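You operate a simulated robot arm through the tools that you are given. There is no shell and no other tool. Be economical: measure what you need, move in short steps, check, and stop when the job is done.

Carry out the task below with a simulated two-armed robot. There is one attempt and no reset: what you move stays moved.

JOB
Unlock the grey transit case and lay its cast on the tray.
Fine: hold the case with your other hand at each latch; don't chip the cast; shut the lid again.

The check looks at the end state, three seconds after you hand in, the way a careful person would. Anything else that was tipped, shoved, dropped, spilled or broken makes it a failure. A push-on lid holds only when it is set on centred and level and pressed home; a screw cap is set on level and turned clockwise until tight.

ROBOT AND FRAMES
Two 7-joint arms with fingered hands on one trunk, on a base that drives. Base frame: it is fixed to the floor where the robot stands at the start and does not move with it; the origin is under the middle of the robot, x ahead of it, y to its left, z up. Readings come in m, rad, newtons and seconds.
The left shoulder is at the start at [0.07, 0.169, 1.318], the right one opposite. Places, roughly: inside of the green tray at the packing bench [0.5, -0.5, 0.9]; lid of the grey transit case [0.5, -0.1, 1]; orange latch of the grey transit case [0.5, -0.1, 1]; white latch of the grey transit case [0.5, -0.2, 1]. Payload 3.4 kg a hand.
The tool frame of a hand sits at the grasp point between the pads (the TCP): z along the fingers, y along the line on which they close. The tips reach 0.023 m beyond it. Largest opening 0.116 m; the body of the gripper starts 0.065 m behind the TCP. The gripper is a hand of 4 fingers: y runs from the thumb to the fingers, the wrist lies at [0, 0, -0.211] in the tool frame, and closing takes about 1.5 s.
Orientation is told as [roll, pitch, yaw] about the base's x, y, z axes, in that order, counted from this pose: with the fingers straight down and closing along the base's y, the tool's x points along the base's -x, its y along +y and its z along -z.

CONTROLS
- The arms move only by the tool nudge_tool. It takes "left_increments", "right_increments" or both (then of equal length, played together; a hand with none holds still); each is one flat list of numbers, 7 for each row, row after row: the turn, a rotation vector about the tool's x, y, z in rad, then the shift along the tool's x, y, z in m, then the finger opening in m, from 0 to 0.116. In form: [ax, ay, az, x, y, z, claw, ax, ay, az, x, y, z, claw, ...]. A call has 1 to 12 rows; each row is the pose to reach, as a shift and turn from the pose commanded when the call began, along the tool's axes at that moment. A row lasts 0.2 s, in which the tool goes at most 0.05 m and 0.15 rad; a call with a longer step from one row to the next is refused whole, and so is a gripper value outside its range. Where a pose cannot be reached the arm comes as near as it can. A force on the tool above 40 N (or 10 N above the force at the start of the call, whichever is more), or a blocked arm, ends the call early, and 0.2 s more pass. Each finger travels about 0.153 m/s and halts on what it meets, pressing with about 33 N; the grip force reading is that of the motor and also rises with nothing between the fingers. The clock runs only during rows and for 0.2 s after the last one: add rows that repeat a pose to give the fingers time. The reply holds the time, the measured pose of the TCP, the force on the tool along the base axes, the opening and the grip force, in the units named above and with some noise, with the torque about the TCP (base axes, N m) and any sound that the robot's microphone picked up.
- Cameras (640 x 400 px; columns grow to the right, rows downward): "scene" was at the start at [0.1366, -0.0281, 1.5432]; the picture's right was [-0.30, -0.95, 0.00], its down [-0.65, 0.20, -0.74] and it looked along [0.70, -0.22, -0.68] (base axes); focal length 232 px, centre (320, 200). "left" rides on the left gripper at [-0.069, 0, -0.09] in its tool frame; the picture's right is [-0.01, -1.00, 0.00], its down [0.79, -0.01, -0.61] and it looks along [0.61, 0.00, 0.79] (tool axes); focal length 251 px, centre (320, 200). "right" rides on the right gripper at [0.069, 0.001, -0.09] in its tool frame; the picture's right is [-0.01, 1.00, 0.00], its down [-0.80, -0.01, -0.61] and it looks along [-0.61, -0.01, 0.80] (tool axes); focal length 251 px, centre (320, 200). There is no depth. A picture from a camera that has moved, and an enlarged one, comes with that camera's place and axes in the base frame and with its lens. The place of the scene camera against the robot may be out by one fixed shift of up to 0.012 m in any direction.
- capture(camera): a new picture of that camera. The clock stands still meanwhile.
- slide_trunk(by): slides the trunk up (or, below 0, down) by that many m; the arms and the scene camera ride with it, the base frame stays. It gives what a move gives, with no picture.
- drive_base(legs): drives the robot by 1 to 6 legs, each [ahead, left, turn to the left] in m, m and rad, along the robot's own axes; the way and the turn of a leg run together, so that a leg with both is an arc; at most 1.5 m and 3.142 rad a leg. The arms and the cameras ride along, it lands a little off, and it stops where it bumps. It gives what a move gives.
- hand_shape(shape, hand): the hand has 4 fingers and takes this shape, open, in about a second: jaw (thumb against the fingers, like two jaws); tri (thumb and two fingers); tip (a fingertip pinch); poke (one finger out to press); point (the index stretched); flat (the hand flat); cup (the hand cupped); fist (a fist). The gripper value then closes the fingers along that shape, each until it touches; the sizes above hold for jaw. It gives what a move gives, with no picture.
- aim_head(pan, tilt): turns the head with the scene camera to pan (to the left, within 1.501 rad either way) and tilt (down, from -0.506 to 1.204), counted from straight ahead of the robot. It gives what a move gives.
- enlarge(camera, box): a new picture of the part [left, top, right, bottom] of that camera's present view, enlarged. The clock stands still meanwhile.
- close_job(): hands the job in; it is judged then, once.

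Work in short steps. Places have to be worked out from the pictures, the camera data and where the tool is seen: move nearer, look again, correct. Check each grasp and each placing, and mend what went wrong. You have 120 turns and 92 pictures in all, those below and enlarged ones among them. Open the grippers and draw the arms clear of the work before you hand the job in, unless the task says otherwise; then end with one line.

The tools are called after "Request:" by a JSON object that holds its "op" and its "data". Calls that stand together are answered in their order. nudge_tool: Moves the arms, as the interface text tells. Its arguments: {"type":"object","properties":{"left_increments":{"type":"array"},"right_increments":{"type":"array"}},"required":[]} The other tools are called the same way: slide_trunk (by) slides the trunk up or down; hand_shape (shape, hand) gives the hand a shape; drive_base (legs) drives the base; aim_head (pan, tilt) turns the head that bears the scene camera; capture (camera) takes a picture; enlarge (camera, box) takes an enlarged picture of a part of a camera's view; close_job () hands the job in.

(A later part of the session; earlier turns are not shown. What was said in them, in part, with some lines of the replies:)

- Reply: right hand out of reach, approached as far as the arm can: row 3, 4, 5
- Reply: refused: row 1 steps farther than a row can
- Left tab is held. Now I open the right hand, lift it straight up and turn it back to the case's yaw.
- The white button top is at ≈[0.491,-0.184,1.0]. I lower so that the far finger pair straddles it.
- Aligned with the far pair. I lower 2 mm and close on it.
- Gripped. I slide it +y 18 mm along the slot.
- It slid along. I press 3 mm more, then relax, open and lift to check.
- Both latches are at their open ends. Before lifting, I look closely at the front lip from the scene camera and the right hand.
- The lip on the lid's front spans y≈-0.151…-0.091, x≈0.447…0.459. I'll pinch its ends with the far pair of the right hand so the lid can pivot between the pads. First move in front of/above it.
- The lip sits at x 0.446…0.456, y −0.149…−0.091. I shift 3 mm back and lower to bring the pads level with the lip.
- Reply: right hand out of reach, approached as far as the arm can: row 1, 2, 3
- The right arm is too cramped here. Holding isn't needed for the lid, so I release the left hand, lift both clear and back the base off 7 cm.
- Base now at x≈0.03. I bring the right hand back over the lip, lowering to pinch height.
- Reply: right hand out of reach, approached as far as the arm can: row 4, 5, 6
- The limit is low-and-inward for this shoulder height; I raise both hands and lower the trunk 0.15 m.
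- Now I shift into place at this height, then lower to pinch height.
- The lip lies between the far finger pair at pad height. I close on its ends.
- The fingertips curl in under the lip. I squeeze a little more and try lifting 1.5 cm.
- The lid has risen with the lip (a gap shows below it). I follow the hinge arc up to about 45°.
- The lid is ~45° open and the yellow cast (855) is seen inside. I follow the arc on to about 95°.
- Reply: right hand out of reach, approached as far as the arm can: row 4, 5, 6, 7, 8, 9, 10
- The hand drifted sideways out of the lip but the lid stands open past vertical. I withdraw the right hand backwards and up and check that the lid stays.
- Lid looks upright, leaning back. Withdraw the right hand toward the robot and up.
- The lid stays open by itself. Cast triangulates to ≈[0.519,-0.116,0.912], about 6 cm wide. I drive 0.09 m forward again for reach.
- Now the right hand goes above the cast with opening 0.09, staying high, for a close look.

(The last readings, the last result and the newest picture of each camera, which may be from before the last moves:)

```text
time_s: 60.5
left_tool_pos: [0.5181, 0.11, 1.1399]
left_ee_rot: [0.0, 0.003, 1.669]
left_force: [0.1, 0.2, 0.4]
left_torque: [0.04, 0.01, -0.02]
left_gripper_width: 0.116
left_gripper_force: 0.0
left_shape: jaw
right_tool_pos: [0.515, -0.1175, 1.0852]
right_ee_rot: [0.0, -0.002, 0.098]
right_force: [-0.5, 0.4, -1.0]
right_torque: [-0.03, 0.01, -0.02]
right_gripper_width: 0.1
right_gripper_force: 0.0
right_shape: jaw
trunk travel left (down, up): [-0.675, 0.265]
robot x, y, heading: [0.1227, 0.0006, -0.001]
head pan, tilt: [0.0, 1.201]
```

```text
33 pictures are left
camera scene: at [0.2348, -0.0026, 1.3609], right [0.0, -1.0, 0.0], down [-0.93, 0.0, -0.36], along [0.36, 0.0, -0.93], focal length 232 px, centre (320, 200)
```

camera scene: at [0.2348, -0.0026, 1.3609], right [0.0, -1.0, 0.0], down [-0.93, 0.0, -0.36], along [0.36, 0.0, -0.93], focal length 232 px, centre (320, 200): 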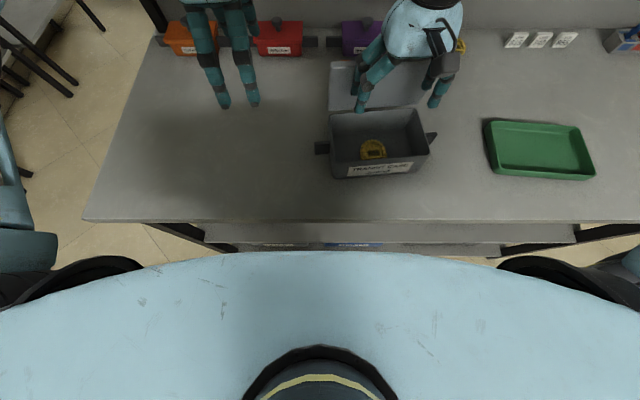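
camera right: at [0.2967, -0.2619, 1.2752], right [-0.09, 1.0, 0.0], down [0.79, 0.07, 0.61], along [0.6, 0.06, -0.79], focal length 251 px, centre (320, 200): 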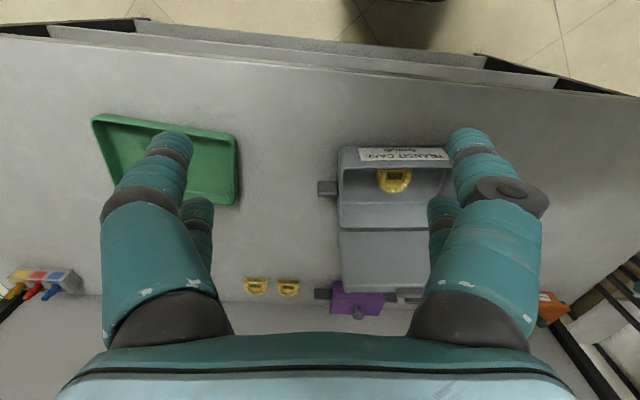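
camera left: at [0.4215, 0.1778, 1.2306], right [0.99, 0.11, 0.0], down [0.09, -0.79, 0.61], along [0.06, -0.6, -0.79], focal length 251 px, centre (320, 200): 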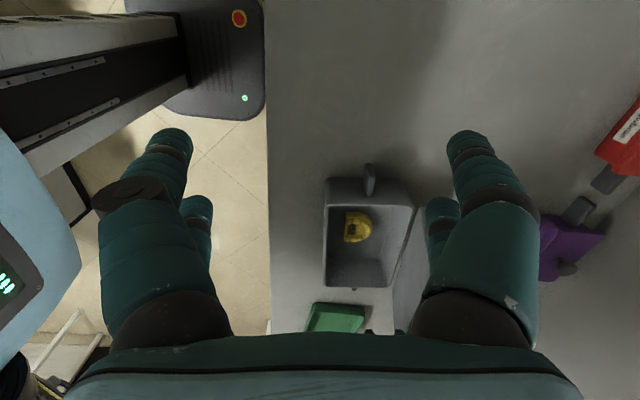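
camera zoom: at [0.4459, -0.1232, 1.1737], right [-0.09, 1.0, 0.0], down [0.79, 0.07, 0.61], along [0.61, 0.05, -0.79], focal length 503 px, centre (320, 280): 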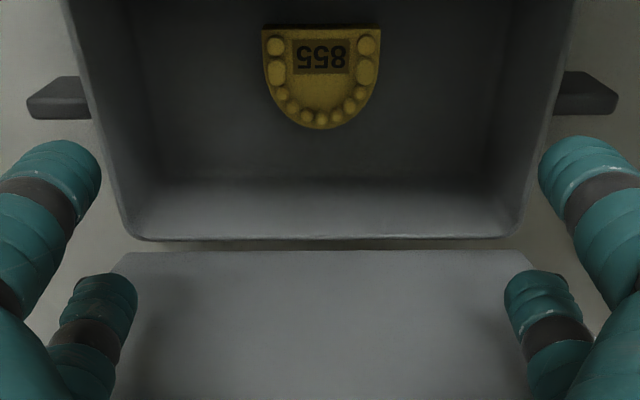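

The cast's straight sides run x≈0.495–0.518, width ≈0.058, centred y≈-0.118. I'll take them with the near pair (TCP x≈0.527). I descend to z 0.935 with opening 0.09.

Request:
{"op": "nudge_tool", "data": {"right_increments": [0, 0, 0, -0.012, 0, 0.03, 0.09, 0, 0, 0, -0.012, 0, 0.065, 0.09, 0, 0, 0, -0.012, 0, 0.1, 0.09, 0, 0, 0, -0.012, 0, 0.13, 0.09, 0, 0, 0, -0.012, 0, 0.15, 0.09, 0, 0, 0, -0.012, 0, 0.15, 0.09]}}

Request:
{"op": "capture", "data": {"camera": "right"}}

Request:
{"op": "capture", "data": {"camera": "left"}}

```text
time_s: 61.9
left_tool_pos: [0.5185, 0.1087, 1.14]
left_ee_rot: [0.001, 0.003, 1.67]
left_force: [0.0, -0.2, -0.1]
left_torque: [0.02, 0.06, -0.02]
left_gripper_width: 0.1161
left_gripper_force: 0.1
left_shape: jaw
right_tool_pos: [0.5247, -0.1149, 0.936]
right_ee_rot: [0.0, -0.004, 0.097]
right_force: [0.6, 0.2, 0.7]
right_torque: [0.01, 0.05, 0.0]
right_gripper_width: 0.0903
right_gripper_force: 0.1
right_shape: jaw
trunk travel left (down, up): [-0.675, 0.265]
robot x, y, heading: [0.1235, 0.0015, -0.001]
head pan, tilt: [0.0, 1.201]
```

```text
32 pictures are left
camera right: at [0.4567, -0.1211, 1.0259], right [-0.09, 1.0, 0.0], down [0.79, 0.07, 0.61], along [0.61, 0.05, -0.79], focal length 251 px, centre (320, 200)
```

right: 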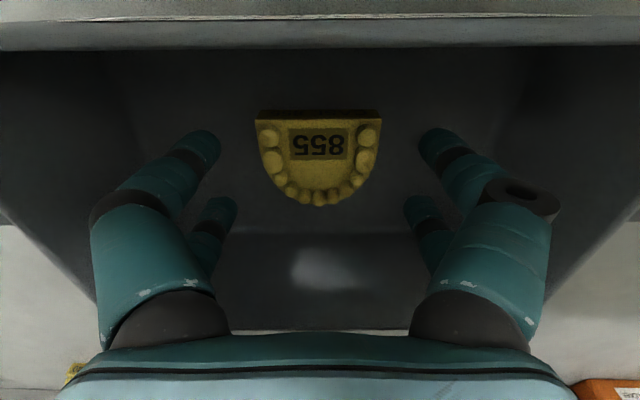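

```text
31 pictures are left
camera left: at [0.5117, 0.1781, 1.2307], right [0.99, 0.11, 0.0], down [0.09, -0.79, 0.61], along [0.07, -0.6, -0.79], focal length 251 px, centre (320, 200)
```

left: 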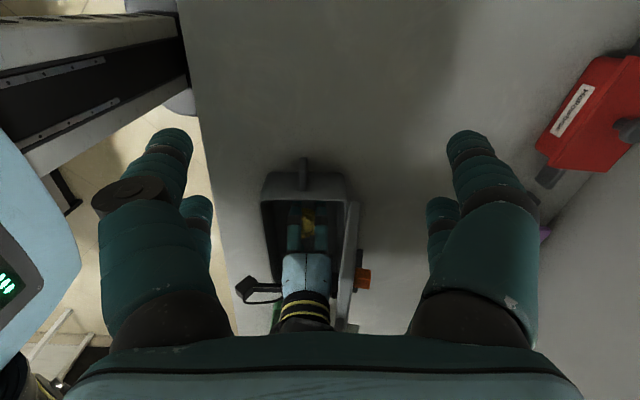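

Cast spans z≈0.900–0.918; near pair lines up with the straight sides. I lower 8 mm and close gently in small steps to a bit under its width.

Request:
{"op": "nudge_tool", "data": {"right_increments": [0, 0, 0, 0, -0.0015, 0.005, 0.09, 0, 0, 0, 0, -0.0015, 0.008, 0.08, 0, 0, 0, 0, -0.0015, 0.008, 0.07, 0, 0, 0, 0, -0.0015, 0.008, 0.064, 0, 0, 0, 0, -0.0015, 0.008, 0.06, 0, 0, 0, 0, -0.0015, 0.008, 0.057, 0, 0, 0, 0, -0.0015, 0.008, 0.054, 0, 0, 0, 0, -0.0015, 0.008, 0.054]}}

Request:
{"op": "capture", "data": {"camera": "right"}}

```text
time_s: 63.7
left_tool_pos: [0.5178, 0.1099, 1.1401]
left_ee_rot: [0.001, 0.002, 1.672]
left_force: [0.5, -0.2, 0.3]
left_torque: [0.01, 0.0, 0.02]
left_gripper_width: 0.1159
left_gripper_force: 0.0
left_shape: jaw
right_tool_pos: [0.5249, -0.1167, 0.9278]
right_ee_rot: [0.0, -0.001, 0.1]
right_force: [-0.1, 0.3, 4.2]
right_torque: [-0.01, 0.07, -0.02]
right_gripper_width: 0.0537
right_gripper_force: 0.1
right_shape: jaw
trunk travel left (down, up): [-0.675, 0.265]
robot x, y, heading: [0.1217, -0.0007, -0.002]
head pan, tilt: [0.0, 1.201]
```

```text
30 pictures are left
camera right: at [0.4563, -0.1224, 1.0178], right [-0.09, 1.0, 0.0], down [0.79, 0.07, 0.61], along [0.61, 0.05, -0.79], focal length 251 px, centre (320, 200)
```

right: 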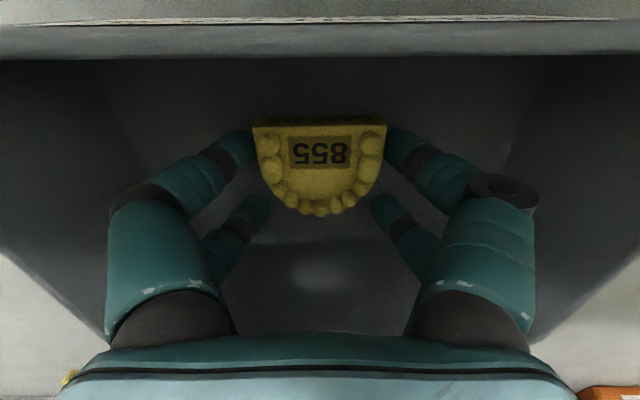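

The near pair touches both sides of the cast. I firm the grip a little and lift 1 cm to test.

Request:
{"op": "nudge_tool", "data": {"right_increments": [0, 0, 0, 0, 0, -0.001, 0.05, 0, 0, 0, 0, 0, -0.001, 0.045, 0, 0, 0, 0, 0, -0.001, 0.042, 0, 0, 0, 0, 0, -0.006, 0.042, 0, 0, 0, 0, 0, -0.015, 0.042, 0, 0, 0, 0, 0, -0.015, 0.042]}}

Request:
{"op": "capture", "data": {"camera": "right"}}

```text
time_s: 65.1
left_tool_pos: [0.5195, 0.1076, 1.1399]
left_ee_rot: [-0.001, 0.003, 1.671]
left_force: [-0.2, -0.2, -0.2]
left_torque: [0.0, 0.02, 0.01]
left_gripper_width: 0.116
left_gripper_force: 0.0
left_shape: jaw
right_tool_pos: [0.5271, -0.1182, 0.9441]
right_ee_rot: [0.0, -0.002, 0.098]
right_force: [0.7, -0.1, -0.9]
right_torque: [-0.02, -0.01, -0.01]
right_gripper_width: 0.0304
right_gripper_force: 33.0
right_shape: jaw
trunk travel left (down, up): [-0.675, 0.265]
robot x, y, heading: [0.1207, -0.0009, -0.001]
head pan, tilt: [0.0, 1.201]
```

```text
29 pictures are left
camera right: at [0.4583, -0.1239, 1.0332], right [-0.09, 1.0, 0.0], down [0.79, 0.07, 0.61], along [0.61, 0.05, -0.79], focal length 251 px, centre (320, 200)
```

right: 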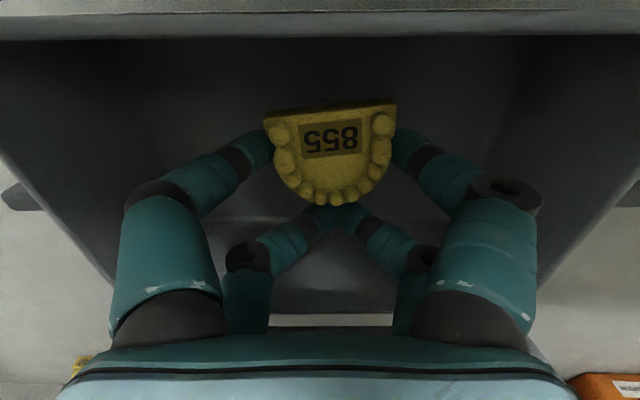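

Cast seems gripped (33 N), slightly turned. I lift another 4 cm and check it comes along.

Request:
{"op": "nudge_tool", "data": {"right_increments": [0, 0, 0, 0, 0, -0.015, 0.042, 0, 0, 0, 0, 0, -0.03, 0.042, 0, 0, 0, 0, 0, -0.04, 0.042, 0, 0, 0, 0, 0, -0.04, 0.042]}}

Request:
{"op": "capture", "data": {"camera": "right"}}

```text
time_s: 66.1
left_tool_pos: [0.518, 0.1083, 1.141]
left_ee_rot: [0.0, 0.002, 1.669]
left_force: [0.7, 1.1, -0.9]
left_torque: [-0.02, -0.01, -0.03]
left_gripper_width: 0.1159
left_gripper_force: 0.0
left_shape: jaw
right_tool_pos: [0.5266, -0.1163, 0.9836]
right_ee_rot: [0.001, -0.001, 0.098]
right_force: [0.4, 0.4, -1.3]
right_torque: [0.02, -0.01, 0.02]
right_gripper_width: 0.0303
right_gripper_force: 33.0
right_shape: jaw
trunk travel left (down, up): [-0.675, 0.265]
robot x, y, heading: [0.1241, -0.0062, -0.003]
head pan, tilt: [0.0, 1.201]
```

```text
28 pictures are left
camera right: at [0.4582, -0.123, 1.0728], right [-0.09, 1.0, 0.0], down [0.79, 0.07, 0.61], along [0.61, 0.05, -0.79], focal length 251 px, centre (320, 200)
```

right: 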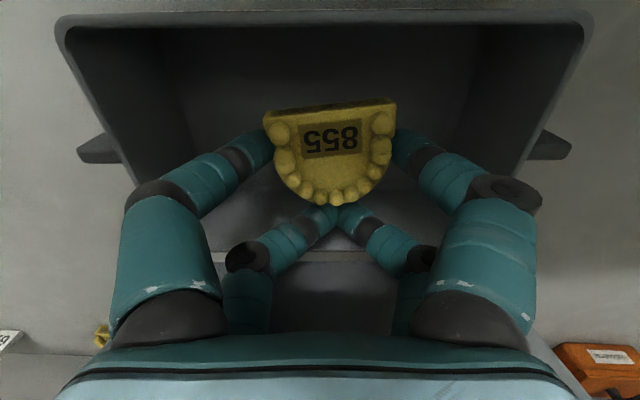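

The cast is held firmly. I lift it clear of the case, pull it back a bit, and move the left hand up and back too, so the base can drive sideways safely.

Request:
{"op": "nudge_tool", "data": {"right_increments": [0, 0, 0, 0, 0, -0.025, 0.042, 0, 0, 0, 0, 0, -0.05, 0.042, 0, 0, 0, 0, 0, -0.075, 0.042, 0, 0, 0, 0, 0, -0.1, 0.042, 0, 0, 0, 0.01, 0, -0.12, 0.042, 0, 0, 0, 0.03, 0, -0.125, 0.042, 0, 0, 0, 0.05, 0, -0.125, 0.042, 0, 0, 0, 0.05, 0, -0.125, 0.042], "left_increments": [0, 0, 0, 0, 0, -0.03, 0.116, 0, 0, 0, 0, 0, -0.06, 0.116, 0, 0, 0, 0, 0.03, -0.09, 0.116, 0, 0, 0, 0, 0.06, -0.11, 0.116, 0, 0, 0, 0, 0.09, -0.11, 0.116, 0, 0, 0, 0, 0.1, -0.11, 0.116, 0, 0, 0, 0, 0.1, -0.11, 0.116, 0, 0, 0, 0, 0.1, -0.11, 0.116]}}

Request:
{"op": "capture", "data": {"camera": "right"}}

```text
time_s: 67.9
left_tool_pos: [0.4185, 0.0981, 1.2507]
left_ee_rot: [0.001, 0.003, 1.669]
left_force: [0.5, -0.8, 0.2]
left_torque: [0.04, 0.02, -0.01]
left_gripper_width: 0.1158
left_gripper_force: 0.0
left_shape: jaw
right_tool_pos: [0.4752, -0.122, 1.1074]
right_ee_rot: [0.001, 0.0, 0.098]
right_force: [0.7, 0.5, -1.5]
right_torque: [0.01, -0.01, 0.02]
right_gripper_width: 0.0305
right_gripper_force: 32.9
right_shape: jaw
trunk travel left (down, up): [-0.675, 0.265]
robot x, y, heading: [0.122, -0.0005, 0.002]
head pan, tilt: [0.0, 1.201]
```

```text
27 pictures are left
camera right: at [0.4074, -0.1283, 1.1969], right [-0.09, 1.0, 0.0], down [0.79, 0.07, 0.61], along [0.6, 0.05, -0.79], focal length 251 px, centre (320, 200)
```

right: 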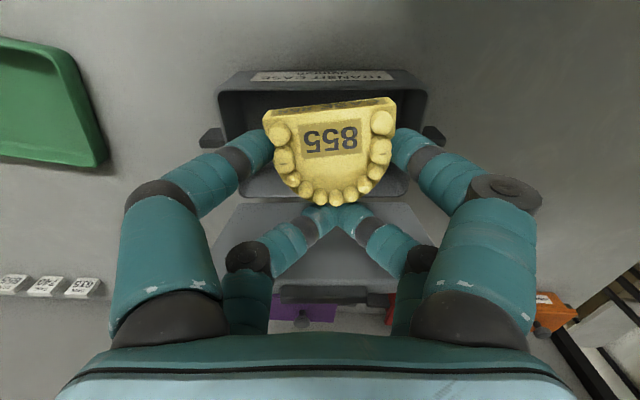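

All clear. I drive 0.31 m to the right so the tray is in front of the right arm.

Request:
{"op": "drive_base", "data": {"legs": [[0, -0.31, 0]]}}

Request:
{"op": "capture", "data": {"camera": "right"}}

Request:
{"op": "capture", "data": {"camera": "scene"}}

```text
time_s: 70.0
left_tool_pos: [0.4194, -0.21, 1.2516]
left_ee_rot: [0.0, 0.004, 1.673]
left_force: [-0.7, 0.1, 0.1]
left_torque: [-0.01, 0.0, -0.02]
left_gripper_width: 0.1159
left_gripper_force: 0.1
left_shape: jaw
right_tool_pos: [0.4762, -0.4287, 1.1086]
right_ee_rot: [-0.001, -0.001, 0.099]
right_force: [0.7, -0.6, -0.4]
right_torque: [-0.03, -0.01, -0.02]
right_gripper_width: 0.0304
right_gripper_force: 32.7
right_shape: jaw
trunk travel left (down, up): [-0.675, 0.265]
robot x, y, heading: [0.1265, -0.3072, -0.001]
head pan, tilt: [0.0, 1.201]
```

```text
26 pictures are left
camera right: at [0.4075, -0.4354, 1.1972], right [-0.09, 1.0, 0.0], down [0.79, 0.07, 0.61], along [0.61, 0.05, -0.79], focal length 251 px, centre (320, 200)
```

right: 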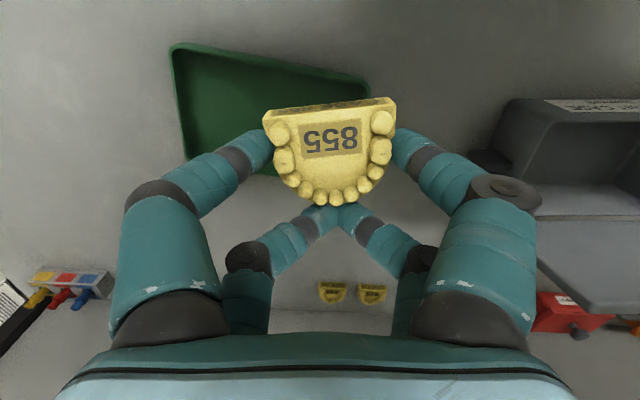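

```text
25 pictures are left
camera scene: at [0.235, -0.3102, 1.3609], right [0.0, -1.0, 0.0], down [-0.93, 0.0, -0.36], along [0.36, 0.0, -0.93], focal length 232 px, centre (320, 200)
```

scene: 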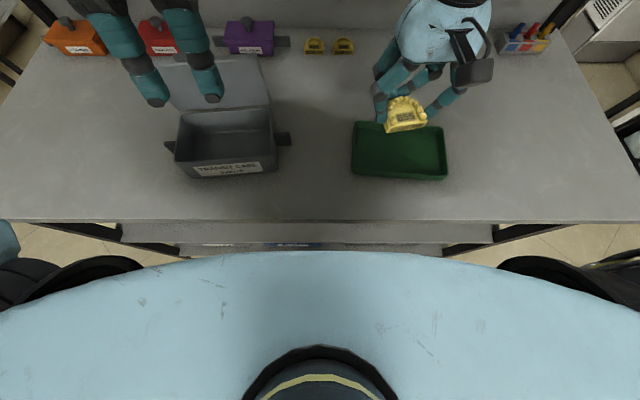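

Tray centre ≈[0.527,-0.48]. I carry the cast over it and lower to z 0.945.

Request:
{"op": "nudge_tool", "data": {"right_increments": [0, 0, 0, -0.016, -0.018, 0, 0.042, 0, 0, 0, -0.032, -0.037, 0, 0.042, 0, 0, 0, -0.0486, -0.056, 0, 0.042, 0, 0, 0, -0.0486, -0.056, 0.03, 0.042, 0, 0, 0, -0.0486, -0.056, 0.06, 0.042, 0, 0, 0, -0.0486, -0.056, 0.09, 0.042, 0, 0, 0, -0.0486, -0.056, 0.12, 0.042, 0, 0, 0, -0.0486, -0.056, 0.145, 0.042, 0, 0, 0, -0.0486, -0.056, 0.16, 0.042, 0, 0, 0, -0.0486, -0.056, 0.16, 0.042]}}

Request:
{"op": "capture", "data": {"camera": "right"}}

Request:
{"op": "enlarge", "data": {"camera": "scene", "box": [320, 60, 500, 200]}}

```text
time_s: 72.2
left_tool_pos: [0.4186, -0.2111, 1.2516]
left_ee_rot: [0.0, 0.002, 1.674]
left_force: [-0.3, 0.0, 0.4]
left_torque: [0.02, 0.01, -0.01]
left_gripper_width: 0.1159
left_gripper_force: 0.0
left_shape: jaw
right_tool_pos: [0.5292, -0.4834, 0.948]
right_ee_rot: [0.001, -0.002, 0.098]
right_force: [-0.7, 0.1, -0.9]
right_torque: [0.02, -0.03, 0.02]
right_gripper_width: 0.0302
right_gripper_force: 32.8
right_shape: jaw
trunk travel left (down, up): [-0.675, 0.265]
robot x, y, heading: [0.1235, -0.3086, 0.001]
head pan, tilt: [0.0, 1.201]
```

```text
24 pictures are left
camera right: at [0.461, -0.489, 1.0366], right [-0.09, 1.0, 0.0], down [0.79, 0.07, 0.61], along [0.61, 0.06, -0.79], focal length 251 px, centre (320, 200)
```

right: 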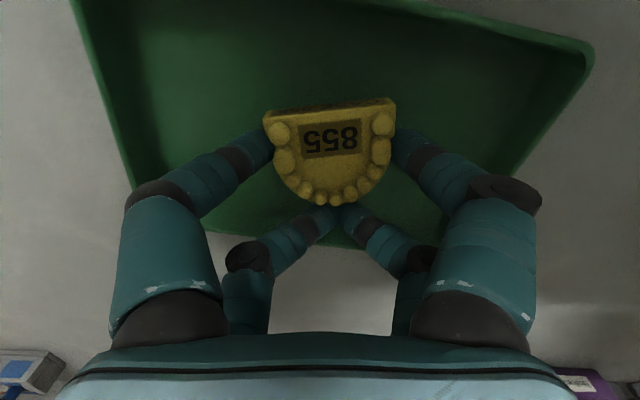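

```text
2.86 times, centred on (410, 130) of scene
camera zoom: at [0.2349, -0.3114, 1.3609], right [0.0, -1.0, 0.0], down [-0.93, 0.0, -0.36], along [0.36, 0.0, -0.93], focal length 662 px, centre (63, 400)
```

zoom: 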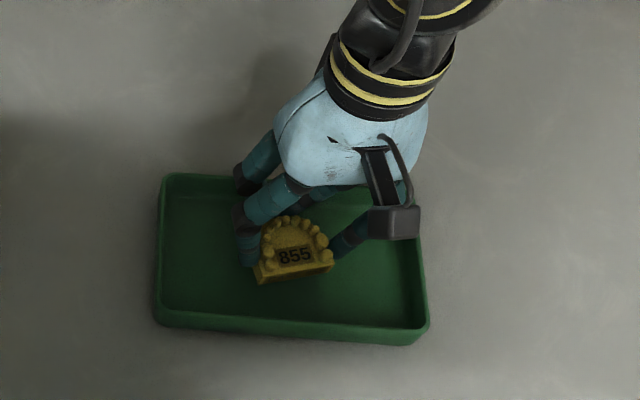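

The cast is well inside the tray outline. I lower to 0.930 in small steps watching force.

Request:
{"op": "nudge_tool", "data": {"right_increments": [0, 0, 0, 0, 0, 0.006, 0.042, 0, 0, 0, 0, 0, 0.012, 0.042, 0, 0, 0, 0, 0, 0.017, 0.042, 0, 0, 0, 0, 0, 0.017, 0.042]}}

```text
time_s: 73.2
left_tool_pos: [0.4194, -0.2105, 1.2501]
left_ee_rot: [0.0, 0.003, 1.673]
left_force: [-0.7, 0.5, 0.2]
left_torque: [-0.05, 0.01, 0.01]
left_gripper_width: 0.1158
left_gripper_force: 0.2
left_shape: jaw
right_tool_pos: [0.5299, -0.482, 0.9315]
right_ee_rot: [0.0, 0.0, 0.1]
right_force: [-0.4, -1.0, 2.2]
right_torque: [0.05, 0.08, 0.0]
right_gripper_width: 0.0304
right_gripper_force: 33.1
right_shape: jaw
trunk travel left (down, up): [-0.675, 0.265]
robot x, y, heading: [0.1212, -0.3135, -0.004]
head pan, tilt: [0.0, 1.201]
```

Force z turned upward (+2.2 N): the cast is touching down. One more 1.5 mm step to see.

Request:
{"op": "nudge_tool", "data": {"right_increments": [0, 0, 0, 0, 0, 0.0015, 0.042, 0, 0, 0, 0, 0, 0.0015, 0.042]}}

Request:
{"op": "enlarge", "data": {"camera": "right", "box": [220, 70, 440, 260]}}

```text
time_s: 73.8
left_tool_pos: [0.4196, -0.2106, 1.2507]
left_ee_rot: [0.0, 0.002, 1.672]
left_force: [0.4, -0.5, 0.3]
left_torque: [0.02, -0.02, -0.02]
left_gripper_width: 0.116
left_gripper_force: 0.1
left_shape: jaw
right_tool_pos: [0.529, -0.4813, 0.9297]
right_ee_rot: [-0.001, -0.003, 0.099]
right_force: [2.7, -1.7, 10.6]
right_torque: [0.03, 0.3, -0.02]
right_gripper_width: 0.0304
right_gripper_force: 33.0
right_shape: jaw
trunk travel left (down, up): [-0.675, 0.265]
robot x, y, heading: [0.1227, -0.3111, 0.002]
head pan, tilt: [0.0, 1.201]
```

```text
2.11 times, centred on (330, 165) of right
camera zoom: at [0.4612, -0.488, 1.019], right [-0.09, 1.0, 0.0], down [0.79, 0.07, 0.61], along [0.61, 0.06, -0.79], focal length 529 px, centre (299, 274)
```

zoom: 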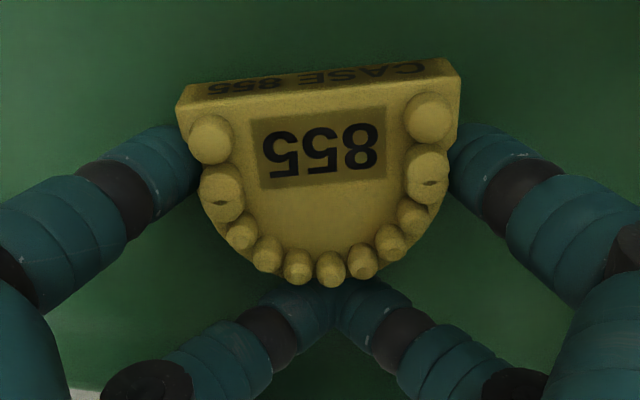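

Firm contact (10 N). I back off 1 mm and open slowly, then lift straight up.

Request:
{"op": "nudge_tool", "data": {"right_increments": [0, 0, 0, 0, 0, -0.001, 0.042, 0, 0, 0, 0, 0, -0.001, 0.05, 0, 0, 0, 0, 0, -0.001, 0.06, 0, 0, 0, 0, 0, -0.001, 0.07, 0, 0, 0, 0, 0, -0.001, 0.085, 0, 0, 0, 0, 0, -0.001, 0.095, 0, 0, 0, 0, 0, -0.001, 0.095, 0, 0, 0, 0, 0, -0.03, 0.095, 0, 0, 0, 0, 0, -0.07, 0.095, 0, 0, 0, 0, 0, -0.11, 0.095, 0, 0, 0, 0, 0, -0.15, 0.095]}}

Request:
{"op": "capture", "data": {"camera": "right"}}

```text
time_s: 76.2
left_tool_pos: [0.4178, -0.21, 1.2504]
left_ee_rot: [0.001, 0.002, 1.672]
left_force: [0.2, -0.4, -0.2]
left_torque: [-0.01, -0.01, -0.03]
left_gripper_width: 0.116
left_gripper_force: 0.0
left_shape: jaw
right_tool_pos: [0.5274, -0.4807, 1.0822]
right_ee_rot: [-0.001, -0.002, 0.101]
right_force: [-0.2, -0.2, -0.2]
right_torque: [0.02, -0.02, 0.03]
right_gripper_width: 0.0949
right_gripper_force: 0.2
right_shape: jaw
trunk travel left (down, up): [-0.675, 0.265]
robot x, y, heading: [0.1221, -0.3076, 0.004]
head pan, tilt: [0.0, 1.201]
```

```text
21 pictures are left
camera right: at [0.4601, -0.4875, 1.1706], right [-0.09, 1.0, 0.0], down [0.79, 0.07, 0.61], along [0.61, 0.06, -0.79], focal length 251 px, centre (320, 200)
```

right: 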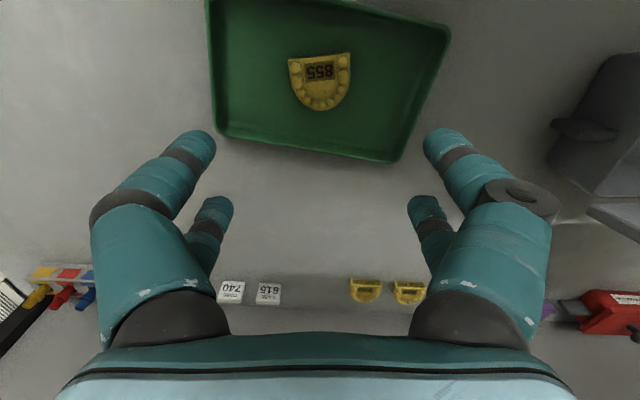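

The cast lies flat in the tray. Now to shut the lid: I raise the right hand above lid height, pull it back, and drive back left 0.31 m.

Request:
{"op": "nudge_tool", "data": {"right_increments": [0, 0, 0, 0.01, 0, -0.04, 0.116, 0, 0, 0, 0.03, 0, -0.08, 0.116, 0, 0, 0, 0.06, 0, -0.11, 0.116, 0, 0, 0, 0.09, 0, -0.13, 0.116, 0, 0, 0, 0.11, 0, -0.14, 0.116]}}

Request:
{"op": "drive_base", "data": {"legs": [[0, 0.31, 0]]}}

Request:
{"op": "capture", "data": {"camera": "right"}}

Request:
{"op": "capture", "data": {"camera": "scene"}}

```text
time_s: 77.4
left_tool_pos: [0.418, -0.2106, 1.2518]
left_ee_rot: [0.0, 0.002, 1.673]
left_force: [-0.3, -0.5, -1.0]
left_torque: [0.05, 0.0, -0.05]
left_gripper_width: 0.1159
left_gripper_force: 0.1
left_shape: jaw
right_tool_pos: [0.4194, -0.4902, 1.2199]
right_ee_rot: [-0.001, -0.004, 0.1]
right_force: [0.5, -0.2, -0.6]
right_torque: [0.0, 0.0, 0.0]
right_gripper_width: 0.1157
right_gripper_force: 0.0
right_shape: jaw
trunk travel left (down, up): [-0.675, 0.265]
robot x, y, heading: [0.1226, -0.3075, 0.001]
head pan, tilt: [0.0, 1.201]
```

```text
time_s: 79.5
left_tool_pos: [0.4165, 0.1026, 1.2499]
left_ee_rot: [0.0, 0.0, 1.677]
left_force: [0.6, -0.3, 0.6]
left_torque: [0.01, 0.01, 0.0]
left_gripper_width: 0.116
left_gripper_force: 0.0
left_shape: jaw
right_tool_pos: [0.4197, -0.1771, 1.2201]
right_ee_rot: [0.001, -0.002, 0.105]
right_force: [0.0, 0.8, 1.1]
right_torque: [0.01, -0.03, -0.03]
right_gripper_width: 0.1159
right_gripper_force: 0.0
right_shape: jaw
trunk travel left (down, up): [-0.675, 0.265]
robot x, y, heading: [0.1192, 0.0062, 0.005]
head pan, tilt: [0.0, 1.201]
```

```text
20 pictures are left
camera right: at [0.3518, -0.1838, 1.3085], right [-0.1, 1.0, 0.0], down [0.79, 0.08, 0.61], along [0.61, 0.06, -0.79], focal length 251 px, centre (320, 200)
```

right: 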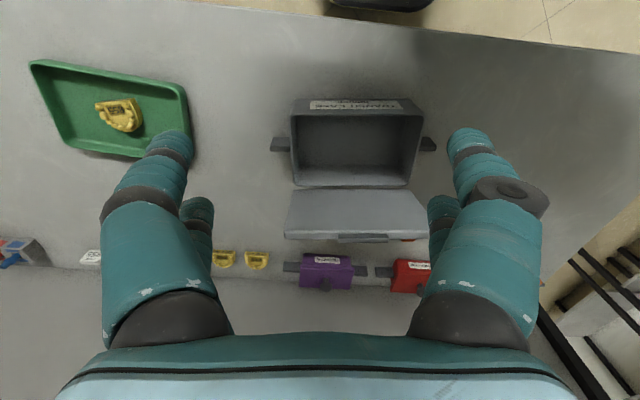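

```text
19 pictures are left
camera scene: at [0.2334, 0.0016, 1.3609], right [0.01, -1.0, 0.0], down [-0.93, -0.01, -0.36], along [0.36, 0.0, -0.93], focal length 232 px, centre (320, 200)
```

scene: 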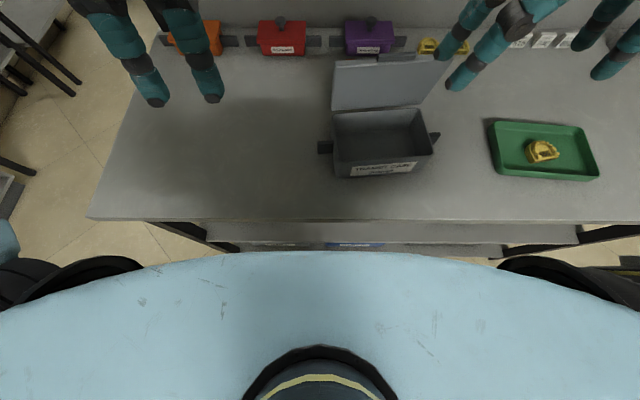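

The lid still stands open and the cast lies in the tray. I need the lid's exact attitude; I enlarge the scene and take the left picture.

Request:
{"op": "enlarge", "data": {"camera": "scene", "box": [310, 30, 470, 150]}}

Request:
{"op": "enlarge", "data": {"camera": "left", "box": [220, 120, 460, 300]}}

Request:
{"op": "enlarge", "data": {"camera": "right", "box": [260, 80, 460, 280]}}

```text
3.33 times, centred on (390, 90) of scene
camera zoom: at [0.2334, 0.0016, 1.3609], right [0.01, -1.0, 0.0], down [-0.93, -0.01, -0.36], along [0.36, 0.0, -0.93], focal length 773 px, centre (87, 567)
```

zoom: 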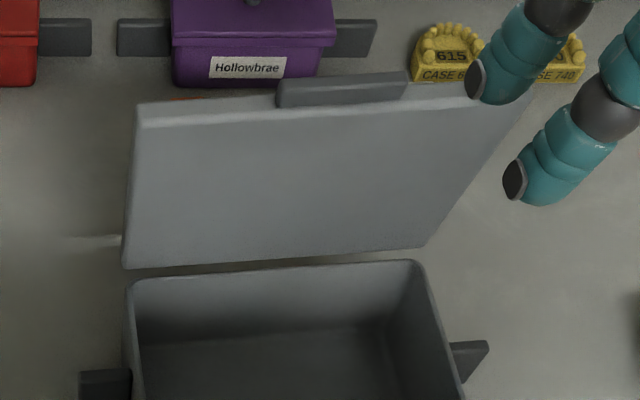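

```text
2.22 times, centred on (340, 210) of left
camera zoom: at [0.41, 0.1727, 1.3411], right [0.99, 0.11, 0.0], down [0.09, -0.79, 0.61], along [0.07, -0.6, -0.79], focal length 559 px, centre (276, 178)
```

zoom: 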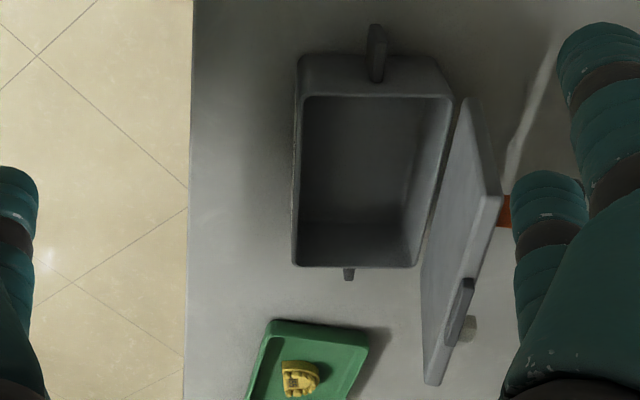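

```text
2.00 times, centred on (360, 180) of right
camera zoom: at [0.3518, -0.1838, 1.3085], right [-0.1, 1.0, 0.0], down [0.79, 0.08, 0.61], along [0.61, 0.06, -0.79], focal length 503 px, centre (240, 240)
```

zoom: 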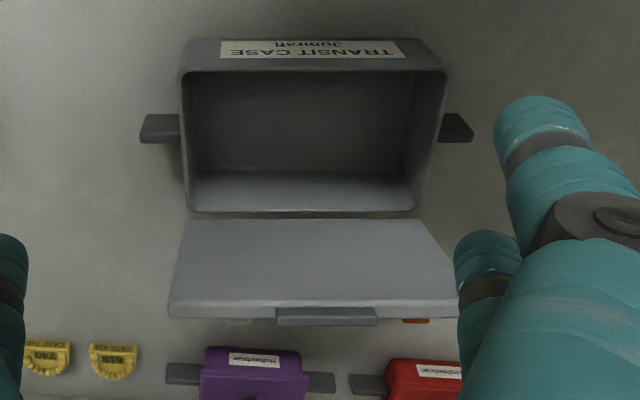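

Triangulated: hinge ≈[0.577, z 0.985], lip ≈[0.567,-0.11,1.098]: lid stands near vertical. I'll straddle its top edge with the right hand turned 90° (fingers behind and in front) and guide it down. First rotate and position above it.

Request:
{"op": "nudge_tool", "data": {"right_increments": [0, 0, -0.14, -0.03, 0.01, 0, 0.1, 0, 0, -0.28, -0.06, 0.02, 0, 0.09, 0, 0, -0.42, -0.09, 0.03, 0, 0.08, 0, 0, -0.56, -0.12, 0.04, 0, 0.08, 0, 0, -0.7, -0.145, 0.05, 0, 0.08, 0, 0, -0.84, -0.149, 0.052, 0, 0.08, 0, 0, -0.98, -0.149, 0.052, 0, 0.08, 0, 0, -1.12, -0.149, 0.052, 0, 0.08, 0, 0, -1.26, -0.149, 0.052, 0, 0.08, 0, 0, -1.4, -0.149, 0.052, 0, 0.08, 0, 0, -1.54, -0.149, 0.052, 0, 0.08, 0, 0, -1.57, -0.149, 0.052, 0, 0.08]}}

Request:
{"op": "capture", "data": {"camera": "right"}}

```text
time_s: 82.1
left_tool_pos: [0.416, 0.1055, 1.251]
left_ee_rot: [0.0, 0.002, 1.676]
left_force: [0.1, -0.6, 0.7]
left_torque: [0.01, -0.01, 0.0]
left_gripper_width: 0.1157
left_gripper_force: 0.0
left_shape: jaw
right_tool_pos: [0.5537, -0.1233, 1.2146]
right_ee_rot: [-0.002, -0.002, 1.677]
right_force: [-0.3, -0.3, -1.0]
right_torque: [-0.04, -0.02, -0.03]
right_gripper_width: 0.0806
right_gripper_force: 0.0
right_shape: jaw
right hand out of reach, approached as far as the arm can: row 5, 6, 7, 8, 9, 10, 11, 12
trunk travel left (down, up): [-0.675, 0.265]
robot x, y, heading: [0.1197, 0.0034, 0.011]
head pan, tilt: [0.0, 1.201]
```

```text
15 pictures are left
camera right: at [0.5607, -0.1928, 1.304], right [-1.0, -0.1, 0.0], down [-0.08, 0.79, 0.61], along [-0.06, 0.6, -0.79], focal length 251 px, centre (320, 200)
```

right: 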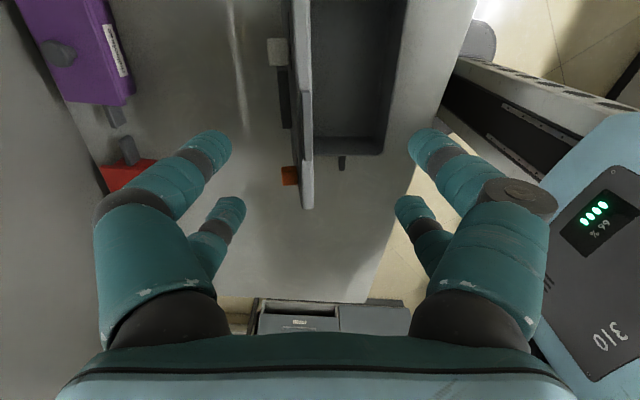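

The lid edge is centred between the finger pairs. I descend to straddle its top (tips ~3 cm below the lip top).

Request:
{"op": "nudge_tool", "data": {"right_increments": [0, 0, 0, 0, 0, 0.03, 0.08, 0, 0, 0, 0, 0, 0.06, 0.08, 0, 0, 0, 0, 0, 0.09, 0.08, 0, 0, 0, 0, 0, 0.12, 0.08, 0, 0, 0, 0, 0, 0.12, 0.08]}}

Request:
{"op": "capture", "data": {"camera": "right"}}

```text
time_s: 83.3
left_tool_pos: [0.4164, 0.1051, 1.2516]
left_ee_rot: [-0.001, 0.003, 1.677]
left_force: [0.5, 0.1, -0.2]
left_torque: [0.01, 0.0, 0.04]
left_gripper_width: 0.1156
left_gripper_force: 0.0
left_shape: jaw
right_tool_pos: [0.5553, -0.1226, 1.0931]
right_ee_rot: [-0.002, -0.001, 1.674]
right_force: [-0.5, 0.4, 0.2]
right_torque: [0.01, -0.02, 0.02]
right_gripper_width: 0.0802
right_gripper_force: 0.0
right_shape: jaw
trunk travel left (down, up): [-0.675, 0.265]
robot x, y, heading: [0.118, 0.0048, 0.005]
head pan, tilt: [0.0, 1.201]
```

```text
14 pictures are left
camera right: at [0.5612, -0.1915, 1.1832], right [-1.0, -0.1, 0.0], down [-0.08, 0.79, 0.61], along [-0.06, 0.6, -0.8], focal length 251 px, centre (320, 200)
```

right: 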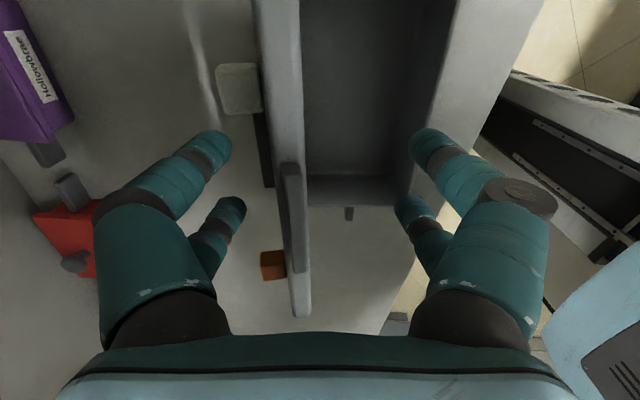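

Lid edge is between the pairs. I narrow to 0.055 and guide the lid forward along its arc to ~60°.

Request:
{"op": "nudge_tool", "data": {"right_increments": [0, 0, 0, 0, 0, 0, 0.065, 0, 0, 0, 0, 0, 0, 0.055, 0, 0, 0, 0, 0.01, 0.001, 0.055, 0, 0, 0, 0, 0.021, 0.003, 0.055, 0, 0, 0, 0, 0.031, 0.006, 0.055, 0, 0, 0, 0, 0.041, 0.01, 0.055, 0, 0, 0, 0, 0.051, 0.015, 0.055, 0, 0, 0, 0, 0.051, 0.015, 0.055]}}

Request:
{"op": "capture", "data": {"camera": "right"}}

```text
time_s: 85.1
left_tool_pos: [0.4166, 0.1043, 1.2504]
left_ee_rot: [0.0, 0.001, 1.677]
left_force: [-0.4, -0.4, 0.7]
left_torque: [-0.01, 0.03, -0.02]
left_gripper_width: 0.1159
left_gripper_force: 0.0
left_shape: jaw
right_tool_pos: [0.5037, -0.1288, 1.0798]
right_ee_rot: [-0.001, 0.0, 1.677]
right_force: [0.0, 0.9, 0.3]
right_torque: [0.0, -0.02, -0.01]
right_gripper_width: 0.0557
right_gripper_force: 0.1
right_shape: jaw
trunk travel left (down, up): [-0.675, 0.265]
robot x, y, heading: [0.1214, 0.0029, 0.009]
head pan, tilt: [0.0, 1.201]
```

```text
13 pictures are left
camera right: at [0.51, -0.1971, 1.1687], right [-1.0, -0.09, 0.0], down [-0.08, 0.79, 0.61], along [-0.06, 0.6, -0.79], focal length 251 px, centre (320, 200)
```

right: 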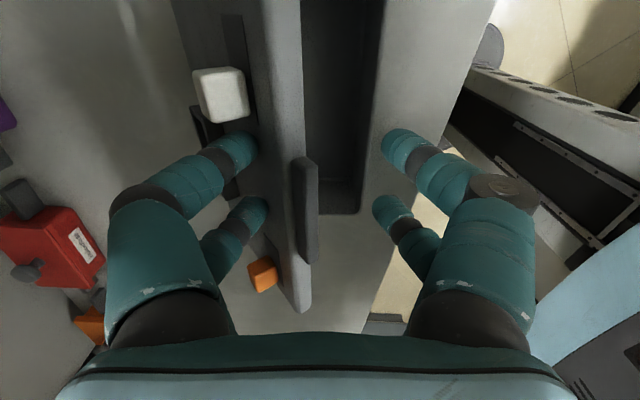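

The lid follows the rear fingers and doesn't fall (stiff hinge). I push it on to ~40°.

Request:
{"op": "nudge_tool", "data": {"right_increments": [0, 0, 0, 0, 0.008, 0.004, 0.06, 0, 0, 0, 0, 0.016, 0.009, 0.065, 0, 0, 0, 0, 0.024, 0.015, 0.07, 0, 0, 0, 0, 0.032, 0.022, 0.07, 0, 0, 0, 0, 0.038, 0.028, 0.07, 0, 0, 0, 0, 0.038, 0.028, 0.07]}}

Request:
{"op": "capture", "data": {"camera": "right"}}

```text
time_s: 86.5
left_tool_pos: [0.417, 0.1054, 1.2515]
left_ee_rot: [-0.001, 0.002, 1.676]
left_force: [-0.4, -0.7, 0.1]
left_torque: [-0.03, 0.04, 0.0]
left_gripper_width: 0.116
left_gripper_force: 0.1
left_shape: jaw
right_tool_pos: [0.466, -0.1335, 1.0516]
right_ee_rot: [0.0, 0.0, 1.677]
right_force: [-0.3, 1.1, -0.4]
right_torque: [-0.01, -0.04, 0.02]
right_gripper_width: 0.07
right_gripper_force: 0.0
right_shape: jaw
trunk travel left (down, up): [-0.675, 0.265]
robot x, y, heading: [0.125, 0.0068, 0.006]
head pan, tilt: [0.0, 1.201]
```

```text
12 pictures are left
camera right: at [0.4724, -0.2019, 1.1409], right [-1.0, -0.09, 0.0], down [-0.08, 0.79, 0.61], along [-0.06, 0.6, -0.8], focal length 251 px, centre (320, 200)
```

right: 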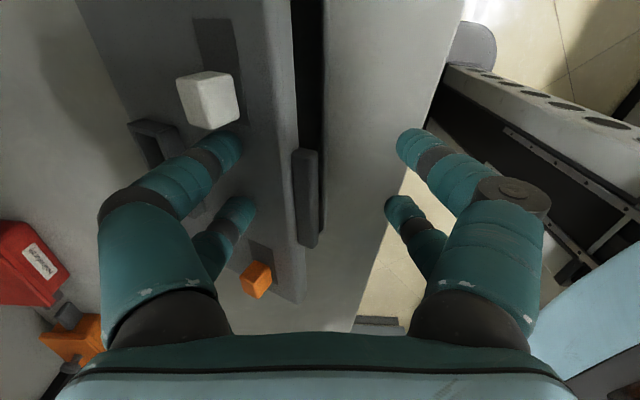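

About 40° open. I lift the hand clear, close the fingers, and set them above the lid between the latches.

Request:
{"op": "nudge_tool", "data": {"right_increments": [0, 0, 0, 0, 0, -0.03, 0.07, 0, 0, 0, 0, 0, -0.07, 0.06, 0, 0, 0, -0.008, -0.007, -0.08, 0.03, 0, 0, 0, -0.017, -0.014, -0.08, 0.0, 0, 0, 0, -0.017, -0.014, -0.08, 0.0, 0, 0, 0, -0.017, -0.014, -0.08, 0.0]}}

Request:
{"op": "capture", "data": {"camera": "right"}}

```text
time_s: 87.9
left_tool_pos: [0.4173, 0.1055, 1.2506]
left_ee_rot: [-0.001, 0.001, 1.676]
left_force: [-0.2, -0.3, -0.6]
left_torque: [-0.01, 0.02, 0.0]
left_gripper_width: 0.1162
left_gripper_force: 0.1
left_shape: jaw
right_tool_pos: [0.478, -0.1164, 1.1303]
right_ee_rot: [-0.002, -0.001, 1.675]
right_force: [-0.1, -0.3, -0.5]
right_torque: [0.03, 0.01, 0.0]
right_gripper_width: 0.0003
right_gripper_force: 32.9
right_shape: jaw
trunk travel left (down, up): [-0.675, 0.265]
robot x, y, heading: [0.1208, 0.0113, 0.01]
head pan, tilt: [0.0, 1.201]
```

```text
11 pictures are left
camera right: at [0.4841, -0.1852, 1.2201], right [-1.0, -0.1, 0.0], down [-0.08, 0.79, 0.61], along [-0.06, 0.6, -0.79], focal length 251 px, centre (320, 200)
```

right: 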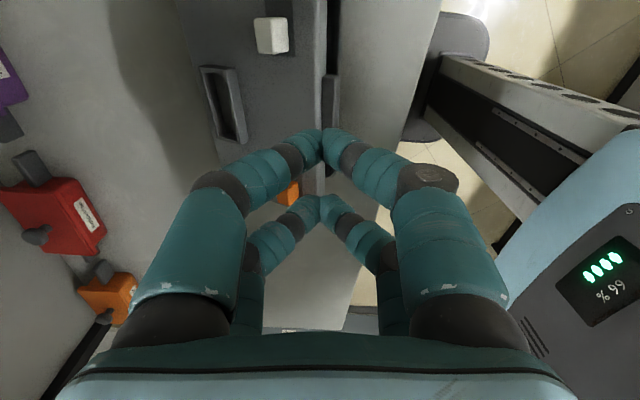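

I shift 15 mm forward so the tips land on the lid face, then press down slowly.

Request:
{"op": "nudge_tool", "data": {"right_increments": [0, 0, 0, 0, -0.016, 0, 0.0, 0, 0, 0, 0, -0.016, 0.02, 0.0, 0, 0, 0, 0, -0.016, 0.035, 0.0, 0, 0, 0, 0, -0.016, 0.05, 0.0, 0, 0, 0, 0, -0.016, 0.062, 0.0, 0, 0, 0, 0, -0.016, 0.074, 0.0, 0, 0, 0, 0, -0.016, 0.086, 0.0, 0, 0, 0, 0, -0.016, 0.098, 0.0, 0, 0, 0, 0, -0.016, 0.106, 0.0, 0, 0, 0, 0, -0.016, 0.106, 0.0]}}

Request:
{"op": "capture", "data": {"camera": "right"}}

```text
time_s: 90.1
left_tool_pos: [0.4175, 0.1051, 1.2501]
left_ee_rot: [0.001, 0.002, 1.674]
left_force: [0.1, 0.0, -0.3]
left_torque: [0.02, 0.01, 0.02]
left_gripper_width: 0.1156
left_gripper_force: 0.0
left_shape: jaw
right_tool_pos: [0.4929, -0.1128, 1.0257]
right_ee_rot: [-0.002, 0.001, 1.675]
right_force: [-0.1, -0.1, -0.4]
right_torque: [0.03, 0.03, 0.0]
right_gripper_width: 0.0
right_gripper_force: 33.2
right_shape: jaw
trunk travel left (down, up): [-0.675, 0.265]
robot x, y, heading: [0.1194, 0.0074, 0.002]
head pan, tilt: [0.0, 1.201]
```

```text
10 pictures are left
camera right: at [0.4992, -0.1815, 1.1151], right [-1.0, -0.09, 0.0], down [-0.08, 0.79, 0.61], along [-0.06, 0.6, -0.8], focal length 251 px, centre (320, 200)
```

right: 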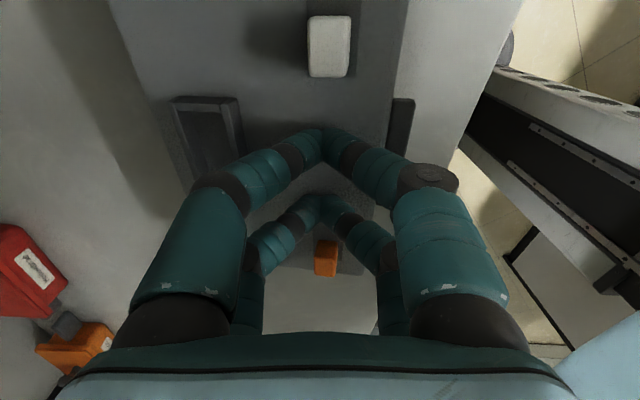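

The lid follows down. I press on the last 2 cm until resistance.

Request:
{"op": "nudge_tool", "data": {"right_increments": [0, 0, 0, 0, 0, 0.006, 0.0, 0, 0, 0, 0, 0, 0.011, 0.0, 0, 0, 0, 0, 0, 0.015, 0.0, 0, 0, 0, 0, 0, 0.018, 0.0, 0, 0, 0, 0, 0, 0.018, 0.0]}}

```text
time_s: 91.3
left_tool_pos: [0.413, 0.1047, 1.2521]
left_ee_rot: [-0.003, 0.0, 1.676]
left_force: [0.1, -0.1, 0.3]
left_torque: [-0.01, -0.03, -0.03]
left_gripper_width: 0.1157
left_gripper_force: 0.1
left_shape: jaw
right_tool_pos: [0.4929, -0.1138, 1.0107]
right_ee_rot: [-0.009, 0.001, 1.674]
right_force: [3.8, -2.4, 29.9]
right_torque: [-0.17, -0.09, -0.03]
right_gripper_width: 0.0
right_gripper_force: 32.4
right_shape: jaw
trunk travel left (down, up): [-0.675, 0.265]
robot x, y, heading: [0.1204, 0.0041, 0.003]
head pan, tilt: [0.0, 1.201]
```

30 N at tip z≈0.988: the lid is fully down. I lift off, draw the arms clear and check.

Request:
{"op": "nudge_tool", "data": {"right_increments": [0, 0, 0, 0, 0, -0.03, 0.0, 0, 0, 0, 0, 0, -0.07, 0.0, 0, 0, 0, 0, 0, -0.11, 0.02, 0, 0, 0, 0.03, 0.03, -0.15, 0.06, 0, 0, 0, 0.06, 0.06, -0.17, 0.1, 0, 0, 0, 0.09, 0.09, -0.18, 0.116, 0, 0, 0, 0.12, 0.11, -0.18, 0.116, 0, 0, 0, 0.12, 0.11, -0.18, 0.116]}}

Request:
{"op": "capture", "data": {"camera": "scene"}}

Request:
{"op": "capture", "data": {"camera": "right"}}

```text
refused: row 4 steps farther than a row can; nothing moved
```

```text
9 pictures are left
camera scene: at [0.2308, 0.0033, 1.3616], right [0.01, -1.0, 0.0], down [-0.93, -0.01, -0.36], along [0.36, 0.0, -0.93], focal length 232 px, centre (320, 200)
```

scene: 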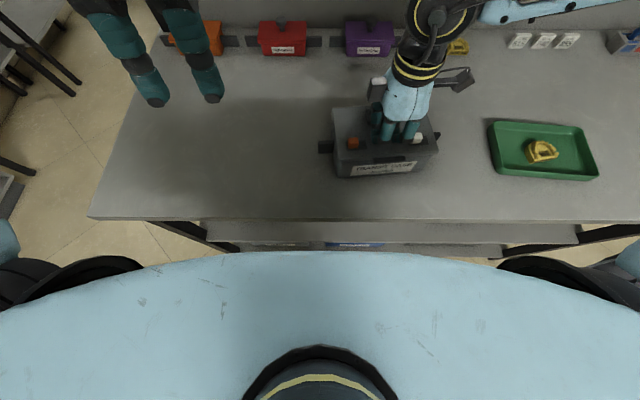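

```text
8 pictures are left
camera right: at [0.4982, -0.182, 1.099], right [-1.0, -0.09, -0.01], down [-0.08, 0.79, 0.61], along [-0.05, 0.6, -0.79], focal length 251 px, centre (320, 200)
```

right: 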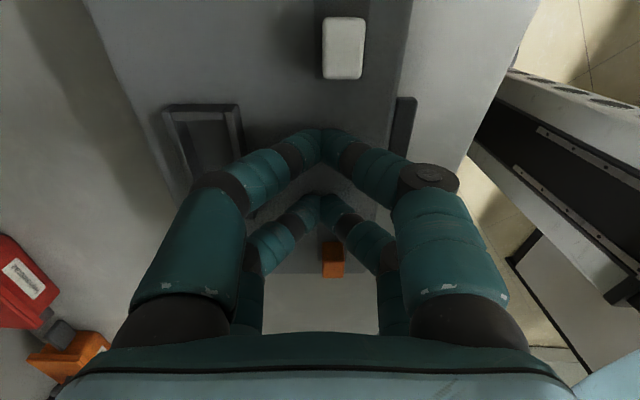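

The lid is shut. That lift was refused for step size; I repeat with smaller steps.

Request:
{"op": "nudge_tool", "data": {"right_increments": [0, 0, 0, 0, 0, -0.03, 0.0, 0, 0, 0, 0, 0, -0.07, 0.0, 0, 0, 0, 0, 0, -0.11, 0.02, 0, 0, 0, 0.015, 0.02, -0.14, 0.06, 0, 0, 0, 0.04, 0.045, -0.16, 0.1, 0, 0, 0, 0.07, 0.07, -0.17, 0.116, 0, 0, 0, 0.1, 0.1, -0.17, 0.116, 0, 0, 0, 0.12, 0.11, -0.17, 0.116, 0, 0, 0, 0.12, 0.11, -0.17, 0.116]}}

Request:
{"op": "enlarge", "data": {"camera": "scene", "box": [300, 80, 460, 200]}}

Request:
{"op": "enlarge", "data": {"camera": "scene", "box": [470, 100, 620, 200]}}

Request:
{"op": "capture", "data": {"camera": "left"}}

```text
time_s: 93.3
left_tool_pos: [0.4168, 0.1059, 1.2513]
left_ee_rot: [0.001, 0.002, 1.676]
left_force: [0.8, -0.6, -0.4]
left_torque: [0.03, -0.03, 0.0]
left_gripper_width: 0.116
left_gripper_force: 0.0
left_shape: jaw
right_tool_pos: [0.3973, -0.245, 1.1769]
right_ee_rot: [-0.001, 0.001, 1.674]
right_force: [-0.2, 0.2, -0.5]
right_torque: [-0.02, -0.02, 0.0]
right_gripper_width: 0.116
right_gripper_force: 0.1
right_shape: jaw
trunk travel left (down, up): [-0.675, 0.265]
robot x, y, heading: [0.1206, 0.0046, 0.006]
head pan, tilt: [0.0, 1.201]
```

```text
3.33 times, centred on (380, 140) of scene
camera zoom: at [0.234, 0.0036, 1.3609], right [0.01, -1.0, 0.0], down [-0.93, -0.01, -0.36], along [0.36, 0.0, -0.93], focal length 773 px, centre (120, 400)
```

zoom: 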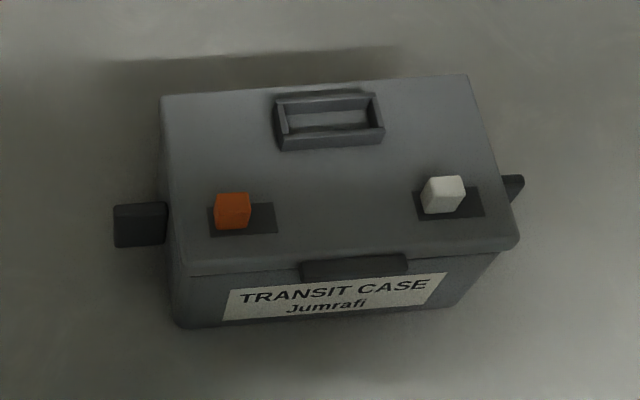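

```text
4.00 times, centred on (545, 150) of scene
camera zoom: at [0.234, 0.0036, 1.3609], right [0.01, -1.0, 0.0], down [-0.93, -0.01, -0.36], along [0.36, 0.0, -0.93], focal length 927 px, centre (-580, 400)
```

zoom: 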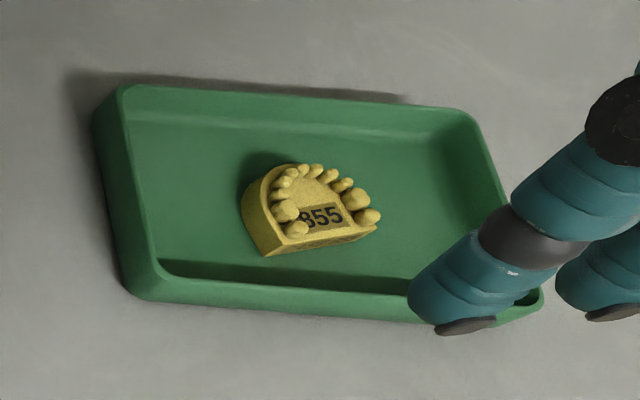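

```text
5 pictures are left
camera left: at [0.4105, 0.1748, 1.3407], right [0.99, 0.11, 0.0], down [0.09, -0.79, 0.61], along [0.07, -0.6, -0.79], focal length 251 px, centre (320, 200)
```

left: 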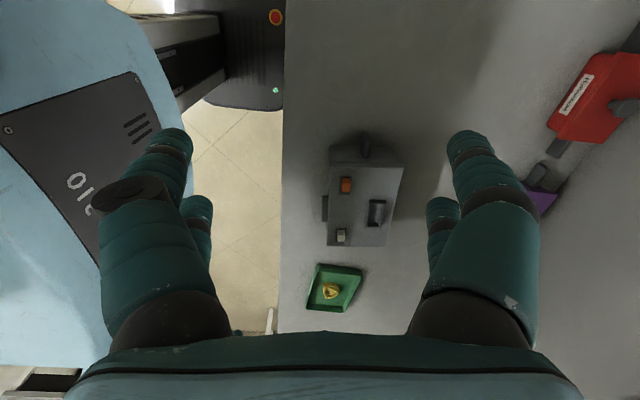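

The lid is shut level and centred, the cast lies whole in the tray, and both hands are open and clear. I back the base off slightly, then hand in.

Request:
{"op": "drive_base", "data": {"legs": [[-0.12, 0, 0]]}}

Request:
{"op": "close_job", "data": {}}

```text
time_s: 94.6
left_tool_pos: [0.2987, 0.1046, 1.2508]
left_ee_rot: [0.003, 0.003, 1.677]
left_force: [-0.1, 0.4, 0.4]
left_torque: [0.01, -0.01, -0.02]
left_gripper_width: 0.1161
left_gripper_force: 0.0
left_shape: jaw
right_tool_pos: [0.2806, -0.2461, 1.177]
right_ee_rot: [0.001, 0.001, 1.673]
right_force: [0.0, -0.9, 0.8]
right_torque: [0.0, -0.01, -0.01]
right_gripper_width: 0.1158
right_gripper_force: 0.1
right_shape: jaw
trunk travel left (down, up): [-0.675, 0.265]
robot x, y, heading: [0.0025, 0.0066, 0.011]
head pan, tilt: [0.0, 1.201]
```

```text
The job is handed in.
```

Job handed in: I unlocked both latches while holding the case with the other hand each time. The cast (855) lies flat in the green tray with no chips visible in the last picture, the lid is shut, and both arms are open and clear.
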